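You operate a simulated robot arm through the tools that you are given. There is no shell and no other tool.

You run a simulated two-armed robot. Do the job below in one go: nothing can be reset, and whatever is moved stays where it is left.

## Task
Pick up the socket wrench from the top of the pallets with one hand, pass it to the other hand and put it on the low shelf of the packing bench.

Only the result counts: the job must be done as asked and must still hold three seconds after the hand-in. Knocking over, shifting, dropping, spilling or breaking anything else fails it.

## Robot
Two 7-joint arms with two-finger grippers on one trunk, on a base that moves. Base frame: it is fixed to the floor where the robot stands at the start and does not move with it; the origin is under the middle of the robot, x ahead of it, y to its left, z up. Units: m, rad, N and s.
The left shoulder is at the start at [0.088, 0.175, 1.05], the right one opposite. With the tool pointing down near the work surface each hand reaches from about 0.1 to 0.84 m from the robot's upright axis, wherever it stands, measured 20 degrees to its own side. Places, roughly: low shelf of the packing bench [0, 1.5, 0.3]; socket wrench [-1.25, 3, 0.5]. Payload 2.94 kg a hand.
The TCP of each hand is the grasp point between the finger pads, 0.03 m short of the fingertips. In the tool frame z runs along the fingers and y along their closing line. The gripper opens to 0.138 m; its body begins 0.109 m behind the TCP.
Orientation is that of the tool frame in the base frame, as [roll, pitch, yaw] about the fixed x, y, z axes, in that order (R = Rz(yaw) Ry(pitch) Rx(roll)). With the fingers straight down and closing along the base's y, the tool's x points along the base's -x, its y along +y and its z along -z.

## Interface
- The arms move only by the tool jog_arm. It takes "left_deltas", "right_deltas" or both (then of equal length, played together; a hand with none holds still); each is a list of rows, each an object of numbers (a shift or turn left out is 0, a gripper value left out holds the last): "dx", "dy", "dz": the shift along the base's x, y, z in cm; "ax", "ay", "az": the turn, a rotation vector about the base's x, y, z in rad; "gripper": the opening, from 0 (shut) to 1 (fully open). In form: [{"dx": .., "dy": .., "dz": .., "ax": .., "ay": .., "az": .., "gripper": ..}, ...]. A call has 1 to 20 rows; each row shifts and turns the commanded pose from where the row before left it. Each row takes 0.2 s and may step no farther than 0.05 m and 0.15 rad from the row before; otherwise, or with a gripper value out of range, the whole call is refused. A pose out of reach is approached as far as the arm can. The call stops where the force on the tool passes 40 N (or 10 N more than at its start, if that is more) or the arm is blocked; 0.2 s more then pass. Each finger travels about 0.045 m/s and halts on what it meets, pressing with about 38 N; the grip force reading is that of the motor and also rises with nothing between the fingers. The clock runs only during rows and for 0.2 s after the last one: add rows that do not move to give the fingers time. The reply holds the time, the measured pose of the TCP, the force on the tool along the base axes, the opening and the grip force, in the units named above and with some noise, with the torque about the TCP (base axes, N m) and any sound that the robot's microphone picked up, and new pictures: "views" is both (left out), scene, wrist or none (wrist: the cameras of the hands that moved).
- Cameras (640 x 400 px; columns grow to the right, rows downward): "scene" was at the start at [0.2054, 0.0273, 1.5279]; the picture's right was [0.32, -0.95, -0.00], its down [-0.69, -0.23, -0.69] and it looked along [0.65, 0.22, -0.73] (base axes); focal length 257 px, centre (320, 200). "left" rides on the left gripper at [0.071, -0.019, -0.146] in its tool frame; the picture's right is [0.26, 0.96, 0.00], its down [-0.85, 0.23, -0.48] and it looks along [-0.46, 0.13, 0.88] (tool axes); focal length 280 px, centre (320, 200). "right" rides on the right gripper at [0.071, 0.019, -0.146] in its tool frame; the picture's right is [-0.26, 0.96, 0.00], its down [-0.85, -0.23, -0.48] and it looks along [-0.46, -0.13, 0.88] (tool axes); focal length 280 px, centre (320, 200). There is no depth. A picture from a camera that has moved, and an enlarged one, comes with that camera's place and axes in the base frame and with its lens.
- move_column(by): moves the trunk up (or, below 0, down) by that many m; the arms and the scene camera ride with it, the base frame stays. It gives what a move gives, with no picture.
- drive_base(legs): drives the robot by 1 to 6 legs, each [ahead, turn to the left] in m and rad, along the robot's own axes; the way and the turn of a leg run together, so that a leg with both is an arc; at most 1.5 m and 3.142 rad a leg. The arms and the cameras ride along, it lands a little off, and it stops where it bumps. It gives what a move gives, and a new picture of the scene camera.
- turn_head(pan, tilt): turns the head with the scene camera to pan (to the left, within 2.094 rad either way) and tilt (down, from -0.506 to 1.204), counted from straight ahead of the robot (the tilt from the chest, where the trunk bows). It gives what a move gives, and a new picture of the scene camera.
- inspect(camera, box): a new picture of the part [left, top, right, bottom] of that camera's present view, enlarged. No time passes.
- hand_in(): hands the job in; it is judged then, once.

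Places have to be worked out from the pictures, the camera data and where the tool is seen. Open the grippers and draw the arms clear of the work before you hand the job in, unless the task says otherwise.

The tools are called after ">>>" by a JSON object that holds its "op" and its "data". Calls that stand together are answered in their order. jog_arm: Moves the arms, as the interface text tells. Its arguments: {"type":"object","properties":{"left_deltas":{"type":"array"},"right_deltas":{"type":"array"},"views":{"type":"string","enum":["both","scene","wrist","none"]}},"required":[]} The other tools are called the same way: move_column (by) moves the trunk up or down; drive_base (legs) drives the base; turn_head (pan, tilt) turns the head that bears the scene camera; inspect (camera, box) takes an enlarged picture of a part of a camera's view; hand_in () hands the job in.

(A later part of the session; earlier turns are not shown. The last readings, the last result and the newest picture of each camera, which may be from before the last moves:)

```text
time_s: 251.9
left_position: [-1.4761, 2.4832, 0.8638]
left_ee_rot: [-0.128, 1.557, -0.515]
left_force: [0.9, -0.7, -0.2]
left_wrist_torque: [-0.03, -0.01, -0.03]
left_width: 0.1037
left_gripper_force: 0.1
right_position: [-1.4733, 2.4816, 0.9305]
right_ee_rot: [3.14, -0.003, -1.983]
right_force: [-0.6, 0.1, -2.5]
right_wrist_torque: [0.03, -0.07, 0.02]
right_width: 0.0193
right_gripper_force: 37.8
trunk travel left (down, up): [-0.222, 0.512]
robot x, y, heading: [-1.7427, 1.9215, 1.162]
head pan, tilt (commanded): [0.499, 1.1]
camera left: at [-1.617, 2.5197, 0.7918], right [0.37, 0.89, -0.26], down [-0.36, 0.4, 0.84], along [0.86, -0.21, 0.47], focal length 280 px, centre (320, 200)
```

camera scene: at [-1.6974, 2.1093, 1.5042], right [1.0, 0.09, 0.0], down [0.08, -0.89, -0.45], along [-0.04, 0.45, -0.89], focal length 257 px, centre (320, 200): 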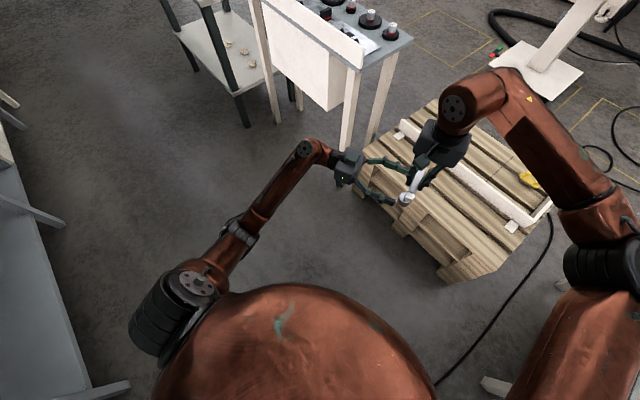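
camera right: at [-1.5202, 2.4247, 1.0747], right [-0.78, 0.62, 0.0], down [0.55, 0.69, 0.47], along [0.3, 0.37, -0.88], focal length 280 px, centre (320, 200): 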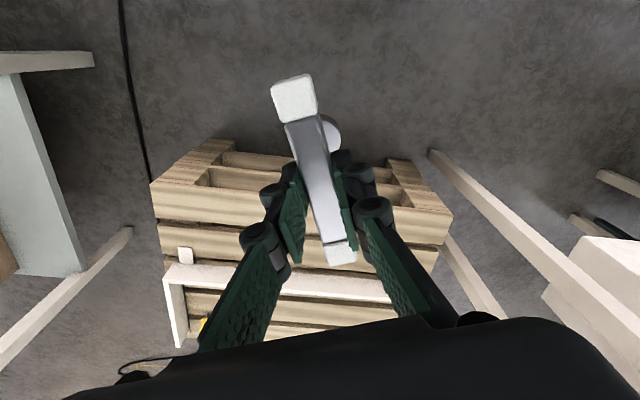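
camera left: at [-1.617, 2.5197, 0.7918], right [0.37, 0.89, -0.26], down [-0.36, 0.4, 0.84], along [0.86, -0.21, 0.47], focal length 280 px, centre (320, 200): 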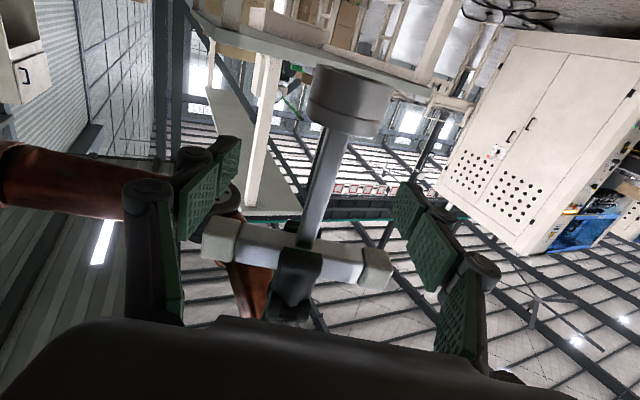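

The shaft passes right through the grasp point. I'll close the left fingers on it.

>>> {"op": "jog_arm", "data": {"left_deltas": [{"gripper": 0}, {"gripper": 0}, {"gripper": 0}, {"gripper": 0}, {"gripper": 0}, {"gripper": 0}, {"gripper": 0}, {"gripper": 0}], "views": "both"}}

```text
time_s: 253.7
left_position: [-1.4763, 2.4824, 0.8634]
left_ee_rot: [-0.137, 1.556, -0.522]
left_force: [0.2, 0.3, 0.1]
left_wrist_torque: [0.18, -0.1, -0.22]
left_width: 0.0104
left_gripper_force: 37.7
right_position: [-1.4733, 2.4819, 0.9299]
right_ee_rot: [3.139, -0.002, -1.984]
right_force: [-1.2, -0.2, -2.7]
right_wrist_torque: [-0.22, 0.12, 0.19]
right_width: 0.0194
right_gripper_force: 37.1
trunk travel left (down, up): [-0.222, 0.512]
robot x, y, heading: [-1.7437, 1.9188, 1.157]
head pan, tilt (commanded): [0.499, 1.1]
camera scene: at [-1.6973, 2.1092, 1.5042], right [1.0, 0.09, 0.0], down [0.08, -0.89, -0.45], along [-0.04, 0.45, -0.89], focal length 257 px, centre (320, 200)
camera left: at [-1.6172, 2.5197, 0.7917], right [0.37, 0.89, -0.26], down [-0.36, 0.4, 0.84], along [0.86, -0.21, 0.47], focal length 280 px, centre (320, 200)
```

scene: 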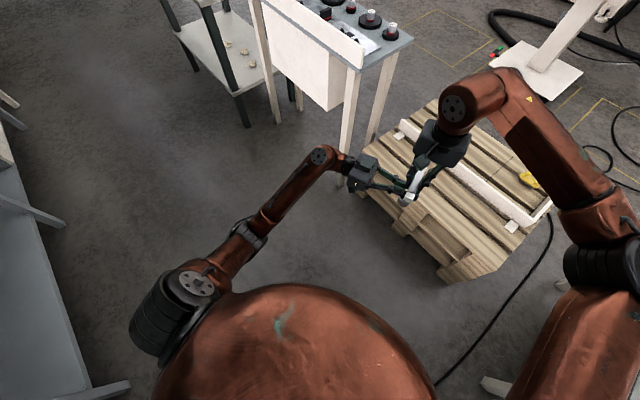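
left: 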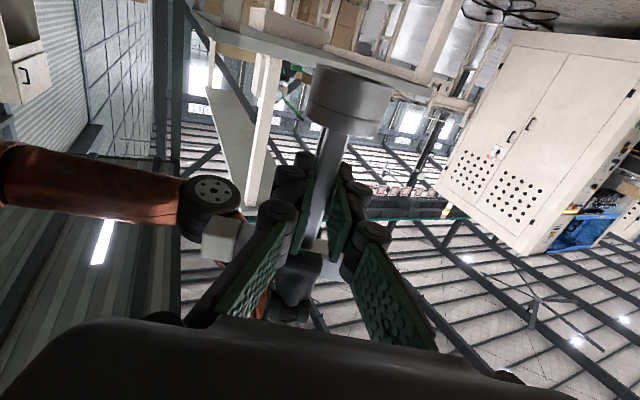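

The left hand grips the shaft (10 mm wide, 38 N). Now I'll open the right fingers a little and raise the right hand straight up off the bar.

>>> {"op": "jog_arm", "data": {"right_deltas": [{"gripper": 0.35}, {"gripper": 0.35}, {"gripper": 0.35}, {"gripper": 0.35}, {"gripper": 0.35}], "views": "both"}}

```text
time_s: 254.9
left_position: [-1.4753, 2.4827, 0.8641]
left_ee_rot: [-0.149, 1.558, -0.535]
left_force: [0.1, 0.0, 0.5]
left_wrist_torque: [0.01, -0.01, -0.03]
left_width: 0.0103
left_gripper_force: 37.6
right_position: [-1.4737, 2.4812, 0.9307]
right_ee_rot: [3.14, -0.002, -1.983]
right_force: [-0.2, -0.1, -0.4]
right_wrist_torque: [0.0, -0.01, 0.01]
right_width: 0.0484
right_gripper_force: 0.1
trunk travel left (down, up): [-0.222, 0.512]
robot x, y, heading: [-1.7439, 1.9231, 1.159]
head pan, tilt (commanded): [0.499, 1.1]
camera scene: at [-1.6973, 2.1092, 1.5042], right [1.0, 0.09, 0.0], down [0.08, -0.89, -0.45], along [-0.04, 0.45, -0.89], focal length 257 px, centre (320, 200)
camera right: at [-1.52, 2.4247, 1.0746], right [-0.78, 0.63, 0.0], down [0.55, 0.69, 0.47], along [0.3, 0.37, -0.88], focal length 280 px, centre (320, 200)
```

scene: 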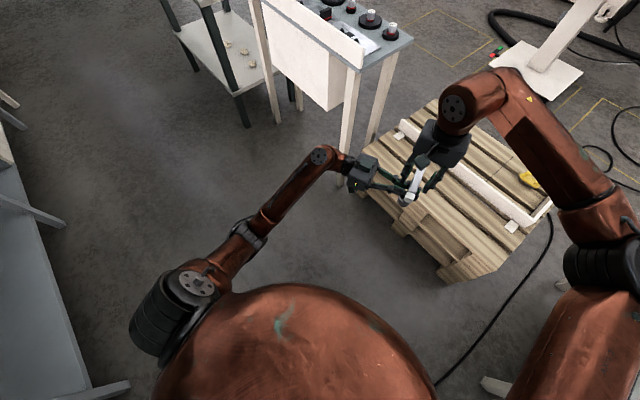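
right: 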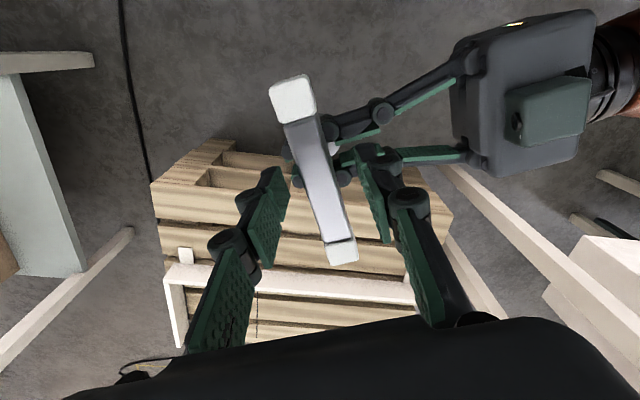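

The wrench is now held by the left hand alone. I'll raise the right hand gently clear of it.

>>> {"op": "jog_arm", "data": {"right_deltas": [{"dz": 0.7}, {"dz": 1.2}, {"dz": 1.5}, {"dz": 1.5}, {"dz": 1.5}, {"dz": 1.5}, {"dz": 1.5}, {"dz": 1.2}, {"dx": 0.6, "dy": -0.4, "dz": 0.8}, {"dx": 1.4, "dy": -0.7}, {"dx": 1.6, "dy": -0.9}, {"dx": 1.6, "dy": -0.9}, {"dx": 1.6, "dy": -0.9}, {"dx": 1.6, "dy": -0.9}, {"dx": 1.6, "dy": -0.9}, {"dx": 1.6, "dy": -0.9}, {"dx": 1.2, "dy": -0.6}], "views": "both"}}

```text
time_s: 258.5
left_position: [-1.4752, 2.4826, 0.8642]
left_ee_rot: [-0.151, 1.557, -0.537]
left_force: [-0.3, -0.5, 0.1]
left_wrist_torque: [0.0, -0.02, -0.01]
left_width: 0.0104
left_gripper_force: 37.9
right_position: [-1.3452, 2.4097, 1.0449]
right_ee_rot: [3.138, 0.001, -1.982]
right_force: [0.0, 0.2, -0.4]
right_wrist_torque: [-0.03, -0.01, 0.04]
right_width: 0.0483
right_gripper_force: 0.0
trunk travel left (down, up): [-0.222, 0.512]
robot x, y, heading: [-1.7402, 1.9226, 1.16]
head pan, tilt (commanded): [0.499, 1.1]
camera scene: at [-1.6969, 2.109, 1.5042], right [1.0, 0.09, 0.0], down [0.08, -0.89, -0.45], along [-0.04, 0.45, -0.89], focal length 257 px, centre (320, 200)
camera right: at [-1.3906, 2.3532, 1.189], right [-0.78, 0.63, 0.0], down [0.55, 0.69, 0.47], along [0.3, 0.37, -0.88], focal length 280 px, centre (320, 200)
```

scene: 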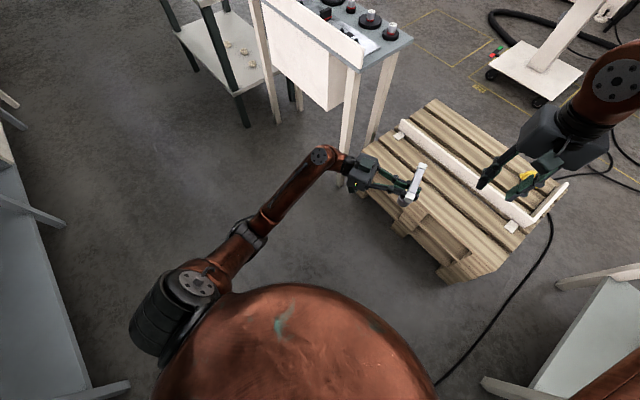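
right: 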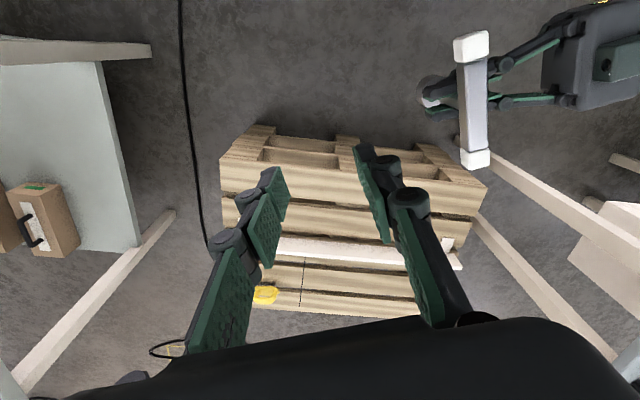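

Handover done: the wrench stays firmly in the left hand. I'll now turn the left hand back to pointing down, so the wrench lies flat, bring it in front, and tuck the right hand back.

>>> {"op": "jog_arm", "data": {"left_deltas": [{"dx": -1.0, "dz": -0.6, "ax": 0.0482, "ay": 0.1108}, {"dx": -1.6, "dy": -0.1, "dz": -1.0, "ax": 0.0482, "ay": 0.1108}, {"dx": -2.0, "dy": -0.2, "dz": -1.1, "ax": 0.0482, "ay": 0.1108}, {"dx": -2.1, "dy": -0.2, "dz": -1.2, "ax": 0.0482, "ay": 0.1108}, {"dx": -2.1, "dy": -0.2, "dz": -1.2, "ax": 0.0482, "ay": 0.1108}, {"dx": -2.1, "dy": -0.2, "dz": -1.2, "ax": 0.0482, "ay": 0.1108}, {"dx": -2.1, "dy": -0.2, "dz": -1.2, "ax": 0.0482, "ay": 0.1108}, {"dx": -2.1, "dy": -0.2, "dz": -1.2, "ax": 0.0482, "ay": 0.1108}, {"dx": -2.1, "dy": -0.2, "dz": -1.2, "ax": 0.0482, "ay": 0.1108}, {"dx": -2.1, "dy": -0.2, "dz": -1.2, "ax": 0.0482, "ay": 0.1108}, {"dx": -2.1, "dy": -0.2, "dz": -1.2, "ax": 0.0482, "ay": 0.1108}, {"dx": -2.0, "dy": -0.2, "dz": -1.1, "ax": 0.0482, "ay": 0.1108}, {"dx": -1.6, "dy": -0.2, "dz": -1.0, "ax": 0.0482, "ay": 0.1108}], "right_deltas": [{"dx": 0.1, "dy": -0.9, "dz": -0.1}, {"dx": 0.2, "dy": -1.5, "dz": -0.2}, {"dx": 0.25, "dy": -1.8, "dz": -0.3}, {"dx": 0.25, "dy": -1.8, "dz": -0.3}, {"dx": 0.25, "dy": -1.8, "dz": -0.3}, {"dx": 0.25, "dy": -1.8, "dz": -0.3}, {"dx": 0.25, "dy": -1.8, "dz": -0.3}, {"dx": 0.25, "dy": -1.8, "dz": -0.3}, {"dx": 0.25, "dy": -1.8, "dz": -0.3}, {"dx": 0.25, "dy": -1.8, "dz": -0.3}, {"dx": 0.25, "dy": -1.8, "dz": -0.3}, {"dx": 0.2, "dy": -1.5, "dz": -0.3}, {"dx": 0.1, "dy": -1.0, "dz": -0.2}], "views": "both"}}

```text
time_s: 261.3
left_position: [-1.7248, 2.4594, 0.7207]
left_ee_rot: [3.117, 0.013, 2.734]
left_force: [0.3, -0.4, 0.0]
left_wrist_torque: [-0.03, -0.04, -0.01]
left_width: 0.0104
left_gripper_force: 38.5
right_position: [-1.3171, 2.199, 1.0086]
right_ee_rot: [3.137, 0.0, -1.984]
right_force: [0.6, 0.4, 0.9]
right_wrist_torque: [0.03, 0.0, 0.01]
right_width: 0.0481
right_gripper_force: 0.1
trunk travel left (down, up): [-0.222, 0.512]
robot x, y, heading: [-1.7469, 1.9208, 1.16]
head pan, tilt (commanded): [0.499, 1.1]
camera scene: at [-1.697, 2.1089, 1.5042], right [1.0, 0.09, 0.0], down [0.08, -0.89, -0.45], along [-0.04, 0.45, -0.89], focal length 257 px, centre (320, 200)
camera right: at [-1.3634, 2.1424, 1.1541], right [-0.78, 0.63, 0.0], down [0.55, 0.69, 0.47], along [0.3, 0.37, -0.88], focal length 280 px, centre (320, 200)
camera left: at [-1.8011, 2.4681, 0.8654], right [0.14, 0.99, 0.02], down [0.86, -0.14, 0.49], along [0.49, -0.05, -0.87], focal length 280 px, centre (320, 200)
```

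scene: 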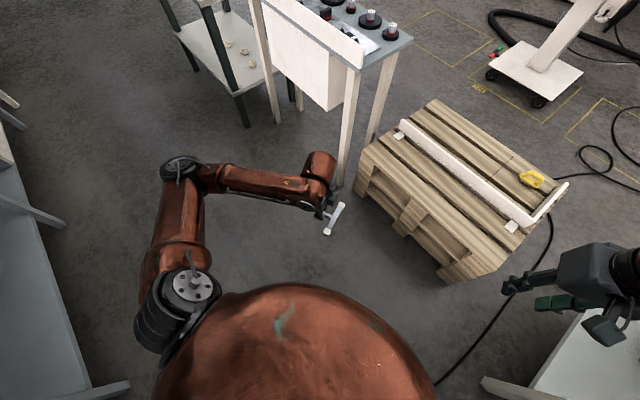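
right: 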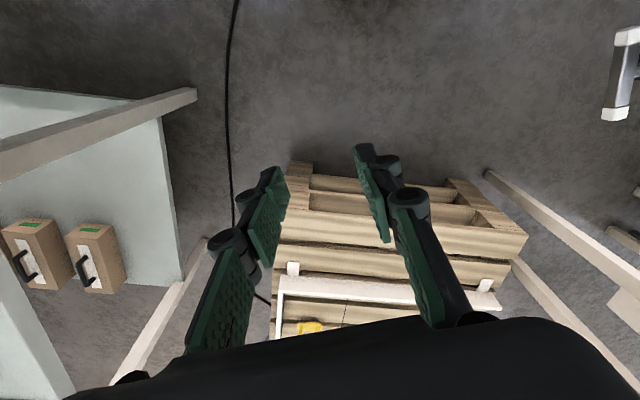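
left: 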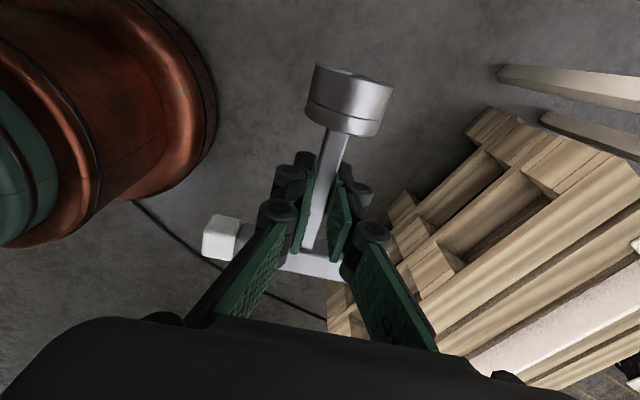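

The wrench is now held flat below the left hand, socket to the left and bar to the right. The left elbow is out; I'll take the hand out to the side and lower it, as before, so the elbow drops for the low shelf.

>>> {"op": "jog_arm", "data": {"left_deltas": [{"dx": -1.2, "dy": -0.3, "dz": -0.4}, {"dx": -2.2, "dy": 0.0, "dz": -0.5}, {"dx": -2.4, "dy": 0.2, "dz": -0.6}, {"dx": -2.4, "dy": 0.2, "dz": -0.6}, {"dx": -2.4, "dy": 0.2, "dz": -0.6}, {"dx": -2.4, "dy": 0.2, "dz": -0.6}, {"dx": -2.4, "dy": 0.2, "dz": -0.6}, {"dx": -2.4, "dy": 0.2, "dz": -0.6}, {"dx": -2.4, "dy": 0.2, "dz": -0.6}, {"dx": -2.4, "dy": 0.2, "dz": -0.6}, {"dx": -2.0, "dy": -0.3, "dz": -0.6}, {"dx": -1.6, "dy": -0.8, "dz": -1}, {"dx": -1, "dy": -1.2, "dz": -1.5}, {"dx": -0.5, "dy": -1.2, "dz": -1.5}, {"dy": -1, "dz": -1.5}, {"dz": -1.5}, {"dz": -1.5}, {"dz": -1.5}], "views": "scene"}}

```text
time_s: 265.1
left_position: [-2.0015, 2.4296, 0.5567]
left_ee_rot: [3.12, 0.012, 2.732]
left_force: [0.1, 0.2, -0.3]
left_wrist_torque: [-0.02, -0.09, -0.02]
left_width: 0.0107
left_gripper_force: 38.1
right_position: [-1.3175, 2.1987, 1.0097]
right_ee_rot: [3.138, 0.0, -1.984]
right_force: [-1.3, 1.1, 0.2]
right_wrist_torque: [0.02, 0.01, -0.01]
right_width: 0.0481
right_gripper_force: 0.0
trunk travel left (down, up): [-0.222, 0.512]
robot x, y, heading: [-1.7429, 1.926, 1.157]
head pan, tilt (commanded): [0.499, 1.1]
camera scene: at [-1.6978, 2.1093, 1.5042], right [1.0, 0.09, 0.0], down [0.08, -0.89, -0.45], along [-0.04, 0.45, -0.89], focal length 257 px, centre (320, 200)
```

scene: 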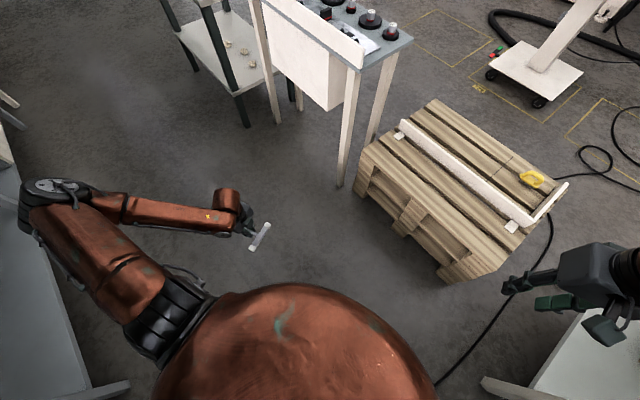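

No limits this time. I'll lower a bit more here so the elbow drops fully.

>>> {"op": "jog_arm", "data": {"left_deltas": [{"dz": -1}, {"dz": -1.5}, {"dz": -1.5}, {"dz": -1.5}, {"dz": -1.5}, {"dz": -1.5}, {"dz": -1.5}, {"dz": -1}], "views": "scene"}}

```text
time_s: 266.9
left_position: [-2.0032, 2.4281, 0.4477]
left_ee_rot: [3.115, 0.014, 2.73]
left_force: [1.1, 0.1, 0.1]
left_wrist_torque: [-0.04, -0.04, -0.02]
left_width: 0.0104
left_gripper_force: 37.7
right_position: [-1.3179, 2.1993, 1.0098]
right_ee_rot: [3.14, -0.001, -1.982]
right_force: [0.1, -0.1, 0.0]
right_wrist_torque: [0.0, 0.0, 0.0]
right_width: 0.0484
right_gripper_force: 0.1
trunk travel left (down, up): [-0.222, 0.512]
robot x, y, heading: [-1.7425, 1.9209, 1.161]
head pan, tilt (commanded): [0.499, 1.1]
camera scene: at [-1.6977, 2.1091, 1.5042], right [1.0, 0.09, 0.0], down [0.08, -0.89, -0.45], along [-0.04, 0.45, -0.89], focal length 257 px, centre (320, 200)
```

scene: 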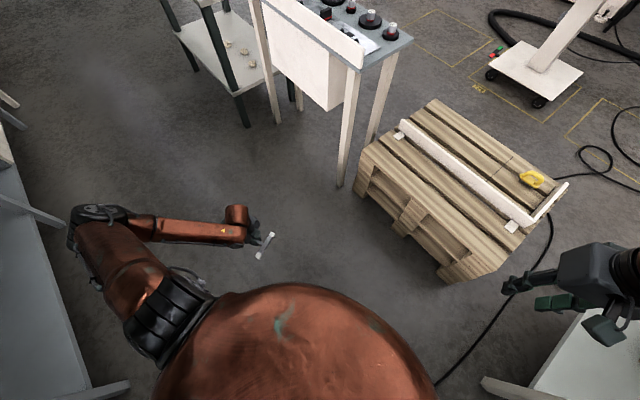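

The hand goes low freely now. I'll bring it back in front, compact and low, for driving.

>>> {"op": "jog_arm", "data": {"left_deltas": [{"dx": 1.2, "dy": -0.1, "dz": 0.4}, {"dx": 1.9, "dy": -0.15, "dz": 0.6}, {"dx": 2.2, "dy": -0.2, "dz": 0.7}, {"dx": 2.2, "dy": -0.2, "dz": 0.7}, {"dx": 2.2, "dy": -0.2, "dz": 0.7}, {"dx": 2.2, "dy": -0.2, "dz": 0.7}, {"dx": 2.2, "dy": -0.2, "dz": 0.7}, {"dx": 2.2, "dy": -0.2, "dz": 0.7}, {"dx": 2.0, "dy": -0.2, "dz": 0.5}, {"dx": 1.5, "dy": -0.1, "dz": 0.3}], "views": "none"}}

>>> {"op": "turn_head", "data": {"pan": 0.3, "tilt": 1.0}}

```text
time_s: 269.1
left_position: [-1.8039, 2.4096, 0.5068]
left_ee_rot: [3.116, 0.013, 2.733]
left_force: [0.5, 0.5, 0.6]
left_wrist_torque: [-0.05, -0.03, -0.02]
left_width: 0.0105
left_gripper_force: 37.8
right_position: [-1.3182, 2.198, 1.0083]
right_ee_rot: [3.14, 0.0, -1.981]
right_force: [-0.9, -1.5, 0.1]
right_wrist_torque: [0.02, 0.05, -0.01]
right_width: 0.0482
right_gripper_force: 0.1
trunk travel left (down, up): [-0.222, 0.512]
robot x, y, heading: [-1.7432, 1.9241, 1.16]
head pan, tilt (commanded): [0.499, 1.1]
```

```text
time_s: 269.8
left_position: [-1.8038, 2.4095, 0.5071]
left_ee_rot: [3.117, 0.015, 2.733]
left_force: [0.2, 0.2, -0.4]
left_wrist_torque: [-0.05, -0.06, 0.02]
left_width: 0.0106
left_gripper_force: 37.9
right_position: [-1.3178, 2.1993, 1.0091]
right_ee_rot: [3.138, 0.0, -1.981]
right_force: [-0.9, -0.6, -0.1]
right_wrist_torque: [0.01, -0.02, -0.04]
right_width: 0.0484
right_gripper_force: 0.1
trunk travel left (down, up): [-0.222, 0.512]
robot x, y, heading: [-1.7435, 1.9247, 1.161]
head pan, tilt (commanded): [0.3, 1.0]
camera scene: at [-1.6842, 2.1153, 1.5108], right [0.99, -0.11, 0.0], down [-0.09, -0.84, -0.54], along [0.06, 0.54, -0.84], focal length 257 px, centre (320, 200)
```

scene: 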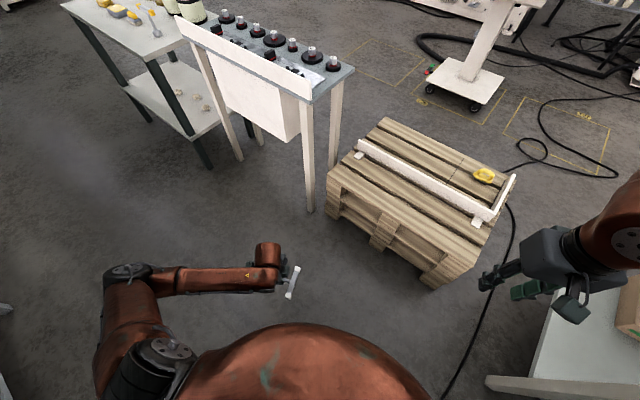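

Both elbows stick out about 0.55 m, too wide for the aisle. I'll stretch both hands forward a little so the elbows draw in before driving.

>>> {"op": "jog_arm", "data": {"left_deltas": [{"dx": 0.6, "dy": 0.6, "dz": 0.5}, {"dx": 0.9, "dy": 1.0, "dz": 0.7}, {"dx": 1.1, "dy": 1.2, "dz": 0.8}, {"dx": 1.1, "dy": 1.2, "dz": 0.9}, {"dx": 1.1, "dy": 1.2, "dz": 0.9}, {"dx": 1.1, "dy": 1.2, "dz": 0.9}, {"dx": 1.1, "dy": 1.2, "dz": 0.9}, {"dx": 1.1, "dy": 1.2, "dz": 0.9}, {"dx": 1.1, "dy": 1.2, "dz": 0.9}, {"dx": 1.1, "dy": 1.2, "dz": 0.9}, {"dx": 1.1, "dy": 1.2, "dz": 0.8}, {"dx": 1.1, "dy": 1.2, "dz": 0.8}, {"dx": 1.0, "dy": 1.1, "dz": 0.7}, {"dx": 0.7, "dy": 0.8, "dz": 0.5}], "right_deltas": [{"dx": -0.2, "dy": 0.7, "dz": -0.2}, {"dx": -0.4, "dy": 1.2, "dz": -0.4}, {"dx": -0.5, "dy": 1.6, "dz": -0.5}, {"dx": -0.5, "dy": 1.6, "dz": -0.5}, {"dx": -0.5, "dy": 1.6, "dz": -0.5}, {"dx": -0.5, "dy": 1.6, "dz": -0.5}, {"dx": -0.5, "dy": 1.6, "dz": -0.5}, {"dx": -0.5, "dy": 1.6, "dz": -0.5}, {"dx": -0.5, "dy": 1.6, "dz": -0.5}, {"dx": -0.5, "dy": 1.6, "dz": -0.5}, {"dx": -0.5, "dy": 1.6, "dz": -0.5}, {"dx": -0.5, "dy": 1.5, "dz": -0.5}, {"dx": -0.4, "dy": 1.3, "dz": -0.4}, {"dx": -0.2, "dy": 0.8, "dz": -0.2}], "views": "scene"}}

```text
time_s: 272.8
left_position: [-1.6639, 2.5648, 0.6176]
left_ee_rot: [3.12, 0.013, 2.732]
left_force: [0.0, -0.4, 0.3]
left_wrist_torque: [-0.01, -0.04, -0.02]
left_width: 0.0107
left_gripper_force: 37.8
right_position: [-1.3792, 2.3995, 0.9469]
right_ee_rot: [3.14, -0.002, -1.983]
right_force: [-0.3, 0.2, 0.1]
right_wrist_torque: [-0.02, 0.03, 0.0]
right_width: 0.0483
right_gripper_force: 0.0
trunk travel left (down, up): [-0.222, 0.512]
robot x, y, heading: [-1.746, 1.9267, 1.161]
head pan, tilt (commanded): [0.3, 1.0]
camera scene: at [-1.684, 2.1157, 1.5108], right [0.99, -0.11, 0.0], down [-0.09, -0.84, -0.54], along [0.06, 0.54, -0.84], focal length 257 px, centre (320, 200)
```

scene: 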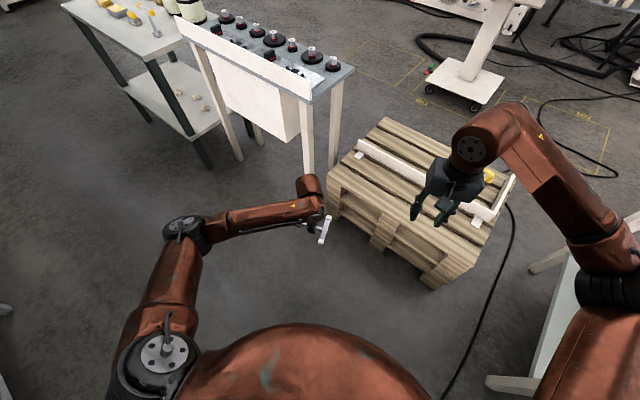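

The elbows are now at about 0.46 m and 0.43 m, narrow enough. I'll turn right in small steps to face back along the aisle.

>>> {"op": "drive_base", "data": {"legs": [[0, -0.1], [0, -0.1], [0, -0.1], [0, -0.1], [0, -0.1], [0, -0.1]]}}

>>> {"op": "drive_base", "data": {"legs": [[0, -0.1], [0, -0.1], [0, -0.1], [0, -0.1], [0, -0.1], [0, -0.1]]}}

```text
time_s: 276.4
left_position: [-1.3136, 2.4058, 0.6183]
left_ee_rot: [3.117, 0.012, 2.132]
left_force: [0.9, -0.5, 0.5]
left_wrist_torque: [-0.03, 0.01, 0.0]
left_width: 0.0103
left_gripper_force: 37.6
right_position: [-1.174, 2.1071, 0.9465]
right_ee_rot: [3.138, -0.002, -2.584]
right_force: [-0.1, -0.6, -0.8]
right_wrist_torque: [0.08, -0.01, 0.01]
right_width: 0.0488
right_gripper_force: 0.1
trunk travel left (down, up): [-0.222, 0.512]
robot x, y, heading: [-1.744, 1.9227, 0.565]
head pan, tilt (commanded): [0.3, 1.0]
camera scene: at [-1.5858, 2.0464, 1.5108], right [0.76, -0.65, 0.0], down [-0.55, -0.64, -0.54], along [0.35, 0.41, -0.84], focal length 257 px, centre (320, 200)
```

scene: 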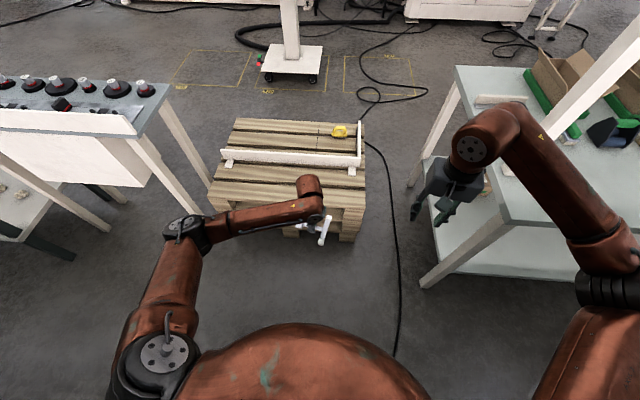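

```text
time_s: 279.9
left_position: [-1.1144, 2.0739, 0.6185]
left_ee_rot: [3.119, 0.013, 1.525]
left_force: [-0.4, -0.5, 0.9]
left_wrist_torque: [-0.06, 0.01, 0.01]
left_width: 0.0101
left_gripper_force: 37.3
right_position: [-1.1683, 1.7503, 0.9464]
right_ee_rot: [3.138, -0.002, 3.092]
right_force: [-0.2, -0.4, 1.2]
right_wrist_torque: [0.05, 0.0, -0.01]
right_width: 0.0483
right_gripper_force: 0.1
trunk travel left (down, up): [-0.222, 0.512]
robot x, y, heading: [-1.7456, 1.9225, -0.051]
head pan, tilt (commanded): [0.3, 1.0]
camera scene: at [-1.5448, 1.9349, 1.5108], right [0.25, -0.97, 0.0], down [-0.81, -0.21, -0.54], along [0.52, 0.14, -0.84], focal length 257 px, centre (320, 200)
```

scene: 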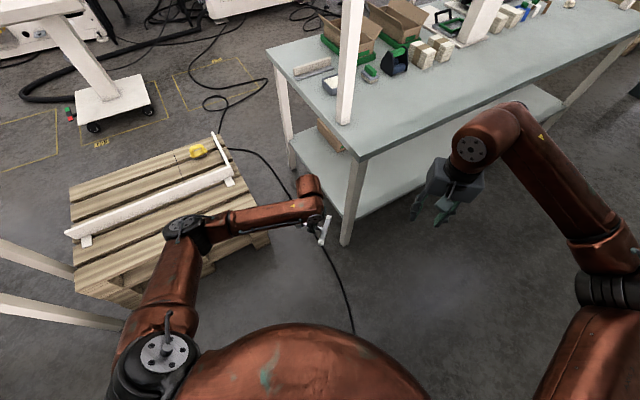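

Well clear so far. I'll continue the turn.

>>> {"op": "drive_base", "data": {"legs": [[0, -0.1], [0, -0.1], [0, -0.1], [0, -0.1], [0, -0.1], [0, -0.1]]}}

>>> {"op": "drive_base", "data": {"legs": [[0, -0.1], [0, -0.05]]}}

>>> {"op": "turn_head", "data": {"pan": 0.4, "tilt": 0.7}}

```text
time_s: 283.5
left_position: [-1.1395, 1.6932, 0.6172]
left_ee_rot: [3.117, 0.012, 0.923]
left_force: [-0.3, 0.3, -0.6]
left_wrist_torque: [-0.05, 0.02, -0.02]
left_width: 0.0105
left_gripper_force: 37.7
right_position: [-1.3679, 1.4546, 0.9469]
right_ee_rot: [3.136, -0.003, 2.491]
right_force: [-0.2, -0.9, -0.1]
right_wrist_torque: [0.08, -0.02, 0.02]
right_width: 0.0482
right_gripper_force: 0.1
trunk travel left (down, up): [-0.222, 0.512]
robot x, y, heading: [-1.7415, 1.923, -0.644]
head pan, tilt (commanded): [0.3, 1.0]
camera scene: at [-1.5742, 1.8203, 1.5108], right [-0.34, -0.94, 0.0], down [-0.79, 0.29, -0.54], along [0.51, -0.18, -0.84], focal length 257 px, centre (320, 200)
```

scene: 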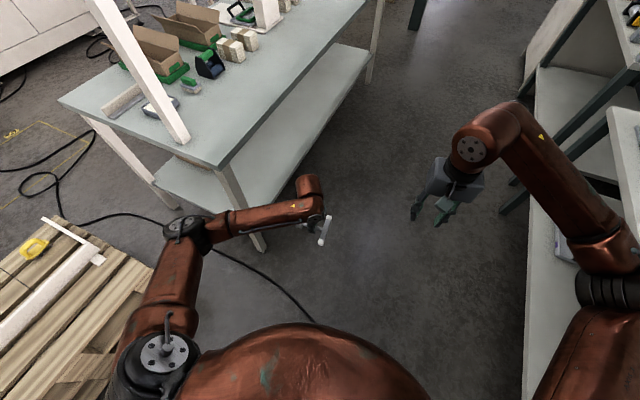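

```text
time_s: 284.8
left_position: [-1.1817, 1.6056, 0.6176]
left_ee_rot: [3.117, 0.013, 0.774]
left_force: [-1.3, -0.4, -0.1]
left_wrist_torque: [-0.03, 0.02, 0.03]
left_width: 0.0103
left_gripper_force: 37.8
right_position: [-1.4412, 1.4022, 0.9458]
right_ee_rot: [3.137, -0.001, 2.34]
right_force: [-0.9, -0.9, -0.7]
right_wrist_torque: [0.07, -0.04, -0.05]
right_width: 0.0481
right_gripper_force: 0.1
trunk travel left (down, up): [-0.222, 0.512]
robot x, y, heading: [-1.744, 1.9232, -0.798]
head pan, tilt (commanded): [0.3, 1.0]
camera scene: at [-1.592, 1.7957, 1.5108], right [-0.48, -0.88, 0.0], down [-0.74, 0.4, -0.54], along [0.48, -0.26, -0.84], focal length 257 px, centre (320, 200)
```

scene: 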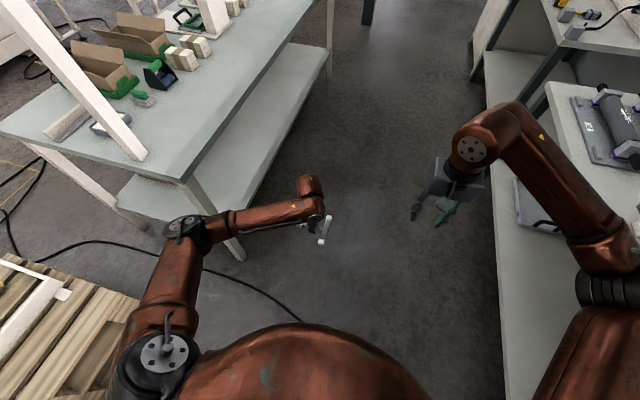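

```text
time_s: 285.6
left_position: [-1.1815, 1.6054, 0.6172]
left_ee_rot: [3.119, 0.014, 0.773]
left_force: [0.1, 0.4, -0.5]
left_wrist_torque: [-0.04, 0.02, -0.03]
left_width: 0.0101
left_gripper_force: 37.6
right_position: [-1.4409, 1.4056, 0.9465]
right_ee_rot: [-3.142, -0.001, 2.34]
right_force: [-0.4, -0.4, 1.4]
right_wrist_torque: [0.02, 0.01, -0.03]
right_width: 0.0483
right_gripper_force: 0.1
trunk travel left (down, up): [-0.222, 0.512]
robot x, y, heading: [-1.7458, 1.9222, -0.796]
head pan, tilt (commanded): [0.4, 0.7]
camera scene: at [-1.5735, 1.7974, 1.5341], right [-0.39, -0.92, 0.0], down [-0.59, 0.25, -0.76], along [0.7, -0.29, -0.65], focal length 257 px, centre (320, 200)
```

scene: 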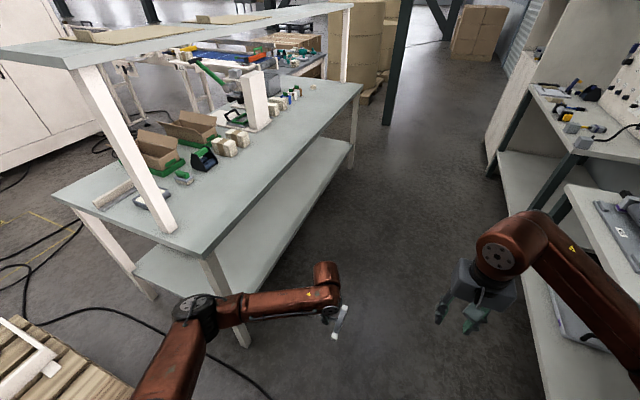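

Facing along the aisle at heading -0.797; the shelf is empty in its middle. I'll drive forward in small steps.

>>> {"op": "drive_base", "data": {"legs": [[0.06, 0], [0.06, 0], [0.06, 0], [0.06, 0], [0.06, 0], [0.06, 0]]}}

>>> {"op": "drive_base", "data": {"legs": [[0.06, 0], [0.06, 0], [0.06, 0], [0.06, 0], [0.06, 0], [0.06, 0]]}}

>>> {"op": "drive_base", "data": {"legs": [[0.06, 0], [0.06, 0], [0.06, 0], [0.06, 0], [0.06, 0], [0.06, 0]]}}

```text
time_s: 288.3
left_position: [-0.9875, 1.506, 0.6309]
left_ee_rot: [3.048, -0.08, 0.971]
left_force: [2.4, 0.5, -1.1]
left_wrist_torque: [-0.17, 0.2, -0.01]
left_width: 0.0104
left_gripper_force: 37.5
right_position: [-1.329, 1.2581, 0.9956]
right_ee_rot: [3.111, 0.039, 2.285]
right_force: [0.2, -0.5, -0.5]
right_wrist_torque: [0.02, 0.03, -0.01]
right_width: 0.0481
right_gripper_force: 0.0
trunk travel left (down, up): [-0.222, 0.512]
robot x, y, heading: [-1.5779, 1.7613, -0.795]
head pan, tilt (commanded): [0.4, 0.7]
stopped in leg 4: the robot was blocked; the commanded pose is now the measured one
camera scene: at [-1.3109, 1.5322, 1.5238], right [-0.39, -0.92, -0.04], down [-0.64, 0.3, -0.71], along [0.66, -0.25, -0.71], focal length 257 px, centre (320, 200)
```

scene: 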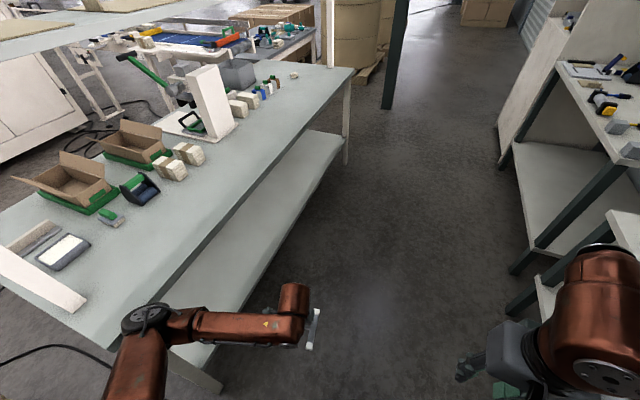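

```text
time_s: 289.1
left_position: [-1.0626, 1.5948, 0.7008]
left_ee_rot: [2.873, -0.051, 0.994]
left_force: [-1.3, 2.6, -1.1]
left_wrist_torque: [-0.27, -0.15, -0.02]
left_width: 0.0104
left_gripper_force: 37.4
right_position: [-1.4581, 1.3813, 1.0501]
right_ee_rot: [3.111, 0.241, 2.291]
right_force: [-0.4, 1.5, 2.7]
right_wrist_torque: [-0.09, 0.02, 0.0]
right_width: 0.0483
right_gripper_force: 0.1
trunk travel left (down, up): [-0.222, 0.512]
robot x, y, heading: [-1.5811, 1.7543, -0.795]
head pan, tilt (commanded): [0.4, 0.7]
stopped in leg 1: the robot was blocked; the commanded pose is now the measured one
camera scene: at [-1.4224, 1.6471, 1.5384], right [-0.38, -0.92, 0.01], down [-0.59, 0.24, -0.77], along [0.71, -0.3, -0.63], focal length 257 px, centre (320, 200)
```

scene: 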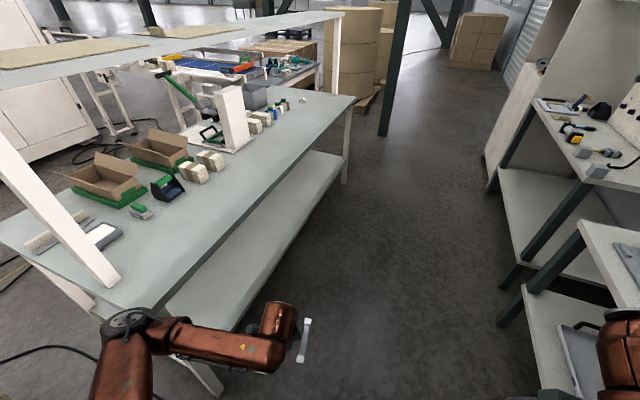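

```text
time_s: 292.9
left_position: [-0.7937, 1.3169, 0.6877]
left_ee_rot: [2.903, -0.058, 0.996]
left_force: [-0.1, -0.4, -0.8]
left_wrist_torque: [-0.01, 0.05, 0.0]
left_width: 0.0103
left_gripper_force: 37.5
right_position: [-1.1776, 1.0982, 1.0379]
right_ee_rot: [3.111, 0.195, 2.289]
right_force: [-0.3, -0.3, 0.0]
right_wrist_torque: [0.0, 0.06, 0.01]
right_width: 0.0483
right_gripper_force: 0.2
trunk travel left (down, up): [-0.222, 0.512]
robot x, y, heading: [-1.3238, 1.4965, -0.796]
head pan, tilt (commanded): [0.4, 0.7]
camera scene: at [-1.1484, 1.3654, 1.5337], right [-0.38, -0.92, 0.0], down [-0.6, 0.25, -0.76], along [0.7, -0.29, -0.65], focal length 257 px, centre (320, 200)
```

scene: 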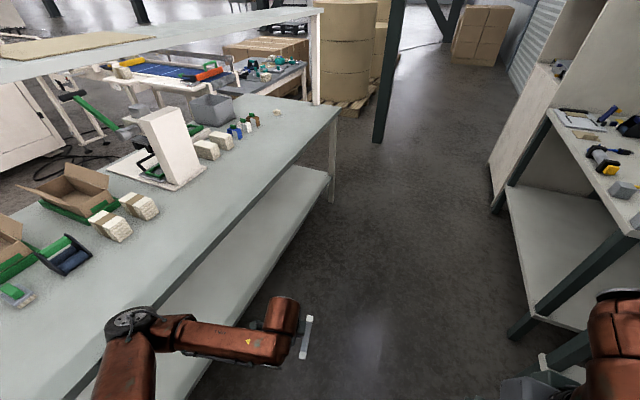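

The robot passed over the floor cable, which caused the bump at the start; the wrench is still firmly held. The left hand got pushed back, so its elbow is near the bench edge. I'll stretch it forward again to draw the elbow in.

>>> {"op": "jog_arm", "data": {"left_deltas": [{"dx": 0.2, "dy": -0.7, "dz": -0.3}, {"dx": 0.4, "dy": -1.2, "dz": -0.5}, {"dx": 0.4, "dy": -1.4, "dz": -0.6}, {"dx": 0.4, "dy": -1.4, "dz": -0.6}, {"dx": 0.4, "dy": -1.4, "dz": -0.6}, {"dx": 0.4, "dy": -1.4, "dz": -0.6}, {"dx": 0.4, "dy": -1.4, "dz": -0.6}, {"dx": 0.4, "dy": -1.4, "dz": -0.6}, {"dx": 0.4, "dy": -1.2, "dz": -0.5}, {"dx": 0.3, "dy": -0.8, "dz": -0.3}], "views": "both"}}

```text
time_s: 295.1
left_position: [-0.7571, 1.1953, 0.6378]
left_ee_rot: [2.902, -0.057, 0.997]
left_force: [-0.7, -0.5, -0.1]
left_wrist_torque: [-0.04, 0.07, 0.0]
left_width: 0.0104
left_gripper_force: 37.6
right_position: [-1.1816, 1.099, 1.0401]
right_ee_rot: [3.108, 0.199, 2.29]
right_force: [-0.6, -0.2, -0.1]
right_wrist_torque: [-0.04, 0.03, -0.02]
right_width: 0.0483
right_gripper_force: 0.0
trunk travel left (down, up): [-0.222, 0.512]
robot x, y, heading: [-1.3245, 1.4953, -0.8]
head pan, tilt (commanded): [0.4, 0.7]
camera scene: at [-1.1527, 1.3692, 1.5342], right [-0.38, -0.92, 0.0], down [-0.6, 0.25, -0.76], along [0.71, -0.29, -0.64], focal length 257 px, centre (320, 200)
camera left: at [-0.7692, 1.2771, 0.7783], right [0.92, -0.3, 0.24], down [-0.38, -0.8, 0.47], along [0.05, -0.53, -0.85], focal length 280 px, centre (320, 200)
```

scene: 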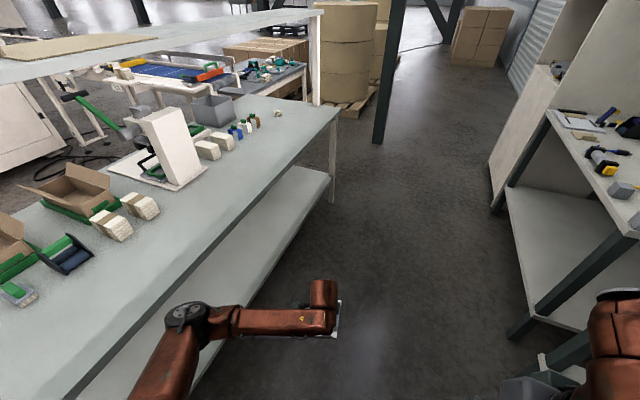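
left: 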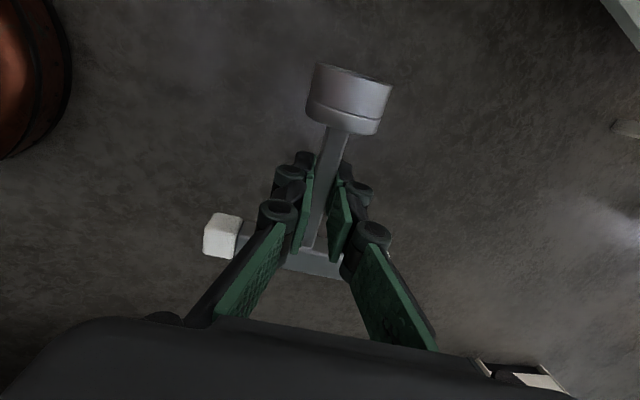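

The elbow is in again (about 0.57 along the normal, clear of the bench edge at 0.68). I'll drive on in small steps, one batch at a time.

>>> {"op": "drive_base", "data": {"legs": [[0.06, 0], [0.06, 0], [0.06, 0], [0.06, 0], [0.06, 0], [0.06, 0]]}}

```text
time_s: 298.9
left_position: [-0.5067, 0.9401, 0.6374]
left_ee_rot: [2.899, -0.057, 0.997]
left_force: [-0.4, -0.8, -0.7]
left_wrist_torque: [-0.02, 0.04, 0.0]
left_width: 0.0105
left_gripper_force: 37.9
right_position: [-0.9298, 0.8455, 1.0406]
right_ee_rot: [3.111, 0.2, 2.291]
right_force: [1.0, -0.4, 0.1]
right_wrist_torque: [0.03, 0.04, -0.02]
right_width: 0.0481
right_gripper_force: 0.0
trunk travel left (down, up): [-0.222, 0.512]
robot x, y, heading: [-1.0725, 1.24, -0.796]
head pan, tilt (commanded): [0.4, 0.7]
camera scene: at [-0.8952, 1.1081, 1.5337], right [-0.38, -0.92, 0.0], down [-0.6, 0.25, -0.76], along [0.7, -0.29, -0.65], focal length 257 px, centre (320, 200)
```

scene: 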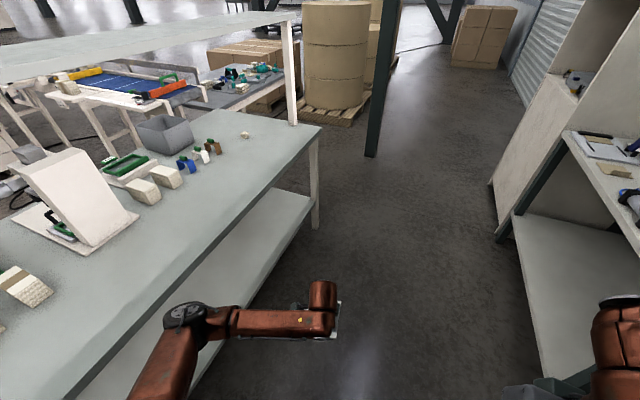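

Steady. One more batch of small steps.

>>> {"op": "drive_base", "data": {"legs": [[0.06, 0], [0.06, 0], [0.06, 0], [0.06, 0], [0.06, 0], [0.06, 0]]}}

>>> {"op": "turn_head", "data": {"pan": 1.57, "tilt": 0.7}}

```text
time_s: 302.7
left_position: [-0.252, 0.6824, 0.6395]
left_ee_rot: [2.901, -0.055, 1.0]
left_force: [-0.2, -0.3, -0.3]
left_wrist_torque: [-0.11, 0.0, -0.01]
left_width: 0.0105
left_gripper_force: 37.8
right_position: [-0.6753, 0.5845, 1.0387]
right_ee_rot: [3.113, 0.199, 2.292]
right_force: [-0.8, -0.9, -0.5]
right_wrist_torque: [-0.03, -0.02, -0.01]
right_width: 0.0483
right_gripper_force: 0.0
trunk travel left (down, up): [-0.222, 0.512]
robot x, y, heading: [-0.8189, 0.9796, -0.79]
head pan, tilt (commanded): [0.4, 0.7]
camera scene: at [-0.6087, 0.8182, 1.5315], right [-0.38, -0.92, -0.01], down [-0.61, 0.27, -0.74], along [0.69, -0.28, -0.67], focal length 257 px, centre (320, 200)
```

scene: 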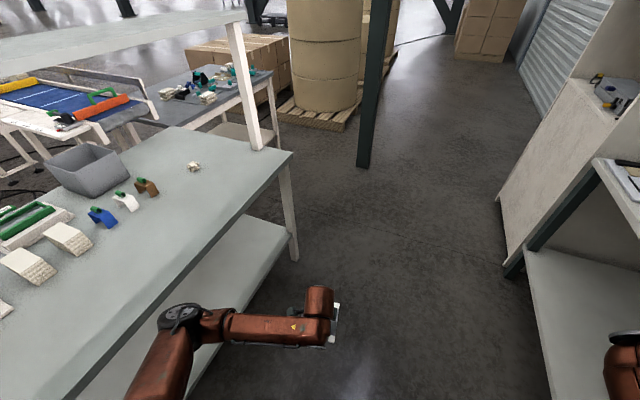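

```text
time_s: 304.1
left_position: [-0.2675, 0.6975, 0.6529]
left_ee_rot: [2.87, -0.046, 0.999]
left_force: [-0.4, -0.4, -0.7]
left_wrist_torque: [-0.02, 0.09, 0.01]
left_width: 0.0107
left_gripper_force: 37.6
right_position: [-0.6988, 0.608, 1.0463]
right_ee_rot: [3.11, 0.231, 2.288]
right_force: [0.0, 0.2, -0.3]
right_wrist_torque: [0.06, 0.1, -0.03]
right_width: 0.0484
right_gripper_force: 0.0
trunk travel left (down, up): [-0.222, 0.512]
robot x, y, heading: [-0.817, 0.9838, -0.788]
head pan, tilt (commanded): [1.571, 0.7]
camera scene: at [-0.6615, 0.9451, 1.5338], right [0.7, -0.71, 0.0], down [-0.46, -0.45, -0.76], along [0.54, 0.54, -0.64], focal length 257 px, centre (320, 200)
```

scene: 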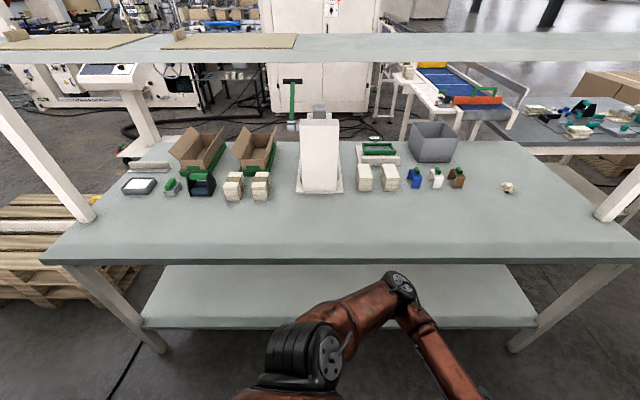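

From here the shelf's front part is clearly empty; its front edge is at about 0.72–0.74 along the normal and its top near z 0.3. I'll turn left partway, back off a little for room, and then face the bench.

>>> {"op": "drive_base", "data": {"legs": [[0, 0.1], [0, 0.1], [0, 0.1], [0, 0.1], [0, 0.1], [0, 0.1]]}}

>>> {"op": "drive_base", "data": {"legs": [[-0.05, 0], [-0.05, 0], [-0.05, 0], [-0.05, 0], [-0.05, 0]]}}

```text
time_s: 306.8
left_position: [-0.1919, 0.9611, 0.6503]
left_ee_rot: [2.861, 0.008, 1.397]
left_force: [-0.9, -0.5, -0.1]
left_wrist_torque: [-0.03, -0.03, -0.02]
left_width: 0.0107
left_gripper_force: 38.0
right_position: [-0.553, 0.7297, 1.0511]
right_ee_rot: [-3.099, 0.263, 2.704]
right_force: [0.0, 0.5, 0.9]
right_wrist_torque: [-0.05, -0.09, -0.02]
right_width: 0.0482
right_gripper_force: 0.0
trunk travel left (down, up): [-0.222, 0.512]
robot x, y, heading: [-0.8198, 0.9797, -0.394]
head pan, tilt (commanded): [1.571, 0.7]
stopped in leg 5: the robot was blocked; the commanded pose is now the measured one
camera scene: at [-0.6942, 0.9488, 1.5418], right [0.92, -0.39, 0.0], down [-0.23, -0.56, -0.79], along [0.31, 0.73, -0.61], focal length 257 px, centre (320, 200)
```

scene: 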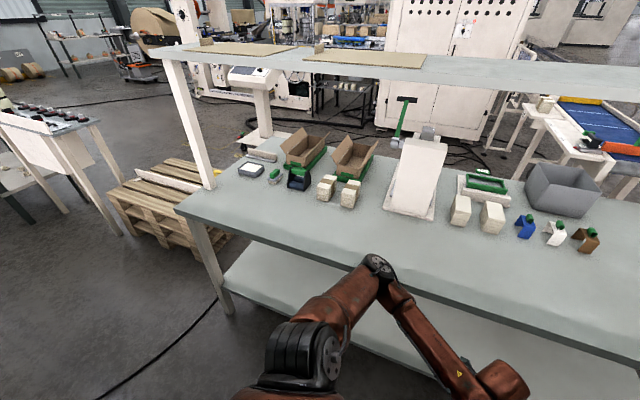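

```text
time_s: 307.5
left_position: [-0.1784, 1.0199, 0.6253]
left_ee_rot: [2.87, 0.067, 1.406]
left_force: [-0.7, -1.0, 0.1]
left_wrist_torque: [-0.02, 0.0, -0.01]
left_width: 0.0104
left_gripper_force: 37.5
right_position: [-0.5316, 0.8059, 1.0459]
right_ee_rot: [-3.007, 0.282, 2.724]
right_force: [0.4, -0.5, 0.7]
right_wrist_torque: [0.06, -0.03, 0.04]
right_width: 0.0486
right_gripper_force: 0.0
trunk travel left (down, up): [-0.222, 0.512]
robot x, y, heading: [-0.8263, 0.9816, -0.393]
head pan, tilt (commanded): [1.571, 0.7]
stopped in leg 1: the robot was blocked; the commanded pose is now the measured one
camera scene: at [-0.7023, 0.9462, 1.5415], right [0.92, -0.39, 0.0], down [-0.23, -0.56, -0.8], along [0.31, 0.73, -0.61], focal length 257 px, centre (320, 200)
```

scene: 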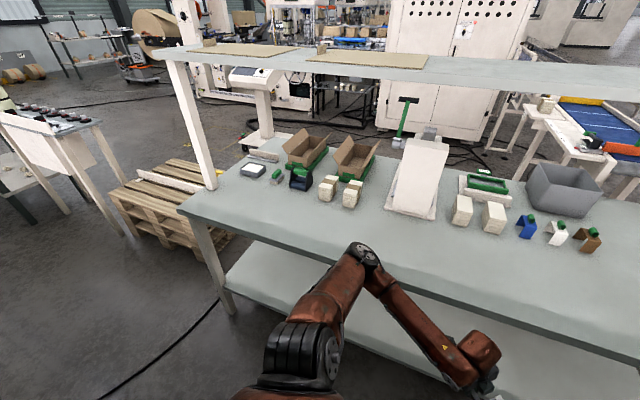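

The left elbow has come against the bench's front edge during the turn. I'll pause to settle, then raise the trunk so the elbow lifts clear above the tabletop.

>>> {"op": "turn_head", "data": {"pan": 1.45, "tilt": 0.8}}

>>> {"op": "inspect", "data": {"camera": "scene", "box": [200, 150, 560, 375]}}

```text
time_s: 308.2
left_position: [-0.1807, 1.0193, 0.6266]
left_ee_rot: [2.872, 0.066, 1.408]
left_force: [-0.2, 0.6, 0.3]
left_wrist_torque: [-0.08, 0.0, 0.01]
left_width: 0.0102
left_gripper_force: 37.3
right_position: [-0.5321, 0.8049, 1.0471]
right_ee_rot: [-3.009, 0.282, 2.724]
right_force: [0.1, 0.1, 0.3]
right_wrist_torque: [-0.03, -0.05, 0.05]
right_width: 0.0482
right_gripper_force: 0.0
trunk travel left (down, up): [-0.222, 0.512]
robot x, y, heading: [-0.8284, 0.9849, -0.394]
head pan, tilt (commanded): [1.45, 0.799]
camera scene: at [-0.6961, 0.9399, 1.5334], right [0.87, -0.49, 0.0], down [-0.34, -0.59, -0.73], along [0.36, 0.64, -0.68], focal length 257 px, centre (320, 200)
```

scene: 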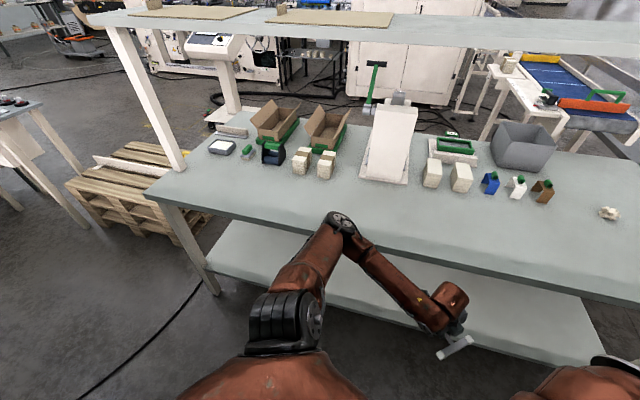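

```text
1.78 times, centred on (380, 262) of scene
camera zoom: at [-0.6961, 0.9399, 1.5334], right [0.87, -0.49, 0.0], down [-0.34, -0.59, -0.73], along [0.36, 0.64, -0.68], focal length 456 px, centre (213, 89)
```

zoom: 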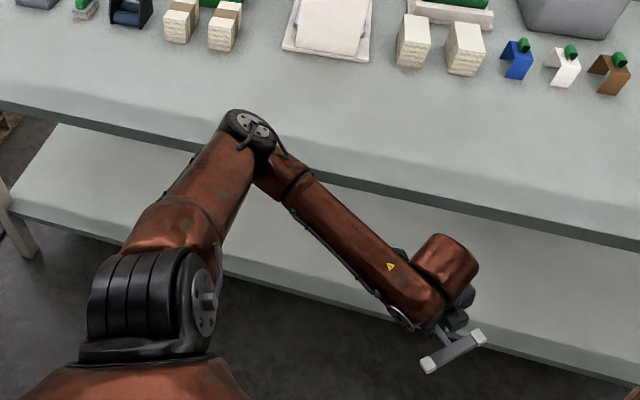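

Everything is settled and intact; the elbow just touches the tabletop edge. I'll back away in very small steps.

>>> {"op": "drive_base", "data": {"legs": [[-0.03, 0], [-0.03, 0], [-0.04, 0]]}}

```text
time_s: 308.9
left_position: [-0.1548, 1.0785, 0.6004]
left_ee_rot: [2.871, 0.141, 1.419]
left_force: [1.2, -0.8, -0.7]
left_wrist_torque: [0.05, 0.11, -0.02]
left_width: 0.0103
left_gripper_force: 37.4
right_position: [-0.5013, 0.8891, 1.038]
right_ee_rot: [-2.909, 0.295, 2.75]
right_force: [-1.8, 0.3, 0.5]
right_wrist_torque: [-0.04, -0.16, 0.04]
right_width: 0.0483
right_gripper_force: 0.0
trunk travel left (down, up): [-0.222, 0.512]
robot x, y, heading: [-0.8292, 0.9834, -0.387]
head pan, tilt (commanded): [1.45, 0.799]
stopped in leg 1: the robot was blocked; the commanded pose is now the measured one
camera scene: at [-0.6914, 0.9553, 1.5324], right [0.87, -0.49, 0.0], down [-0.34, -0.6, -0.72], along [0.35, 0.63, -0.69], focal length 257 px, centre (320, 200)
```

scene: 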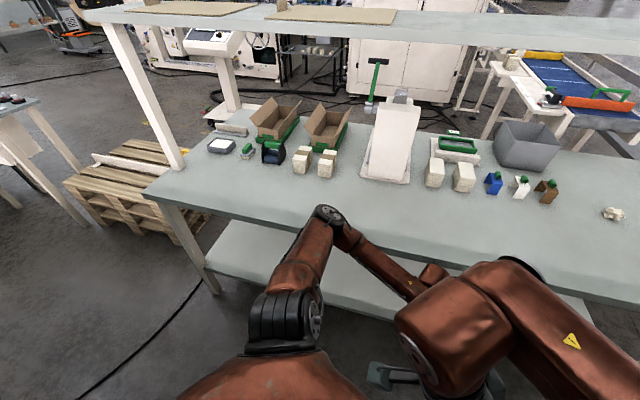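

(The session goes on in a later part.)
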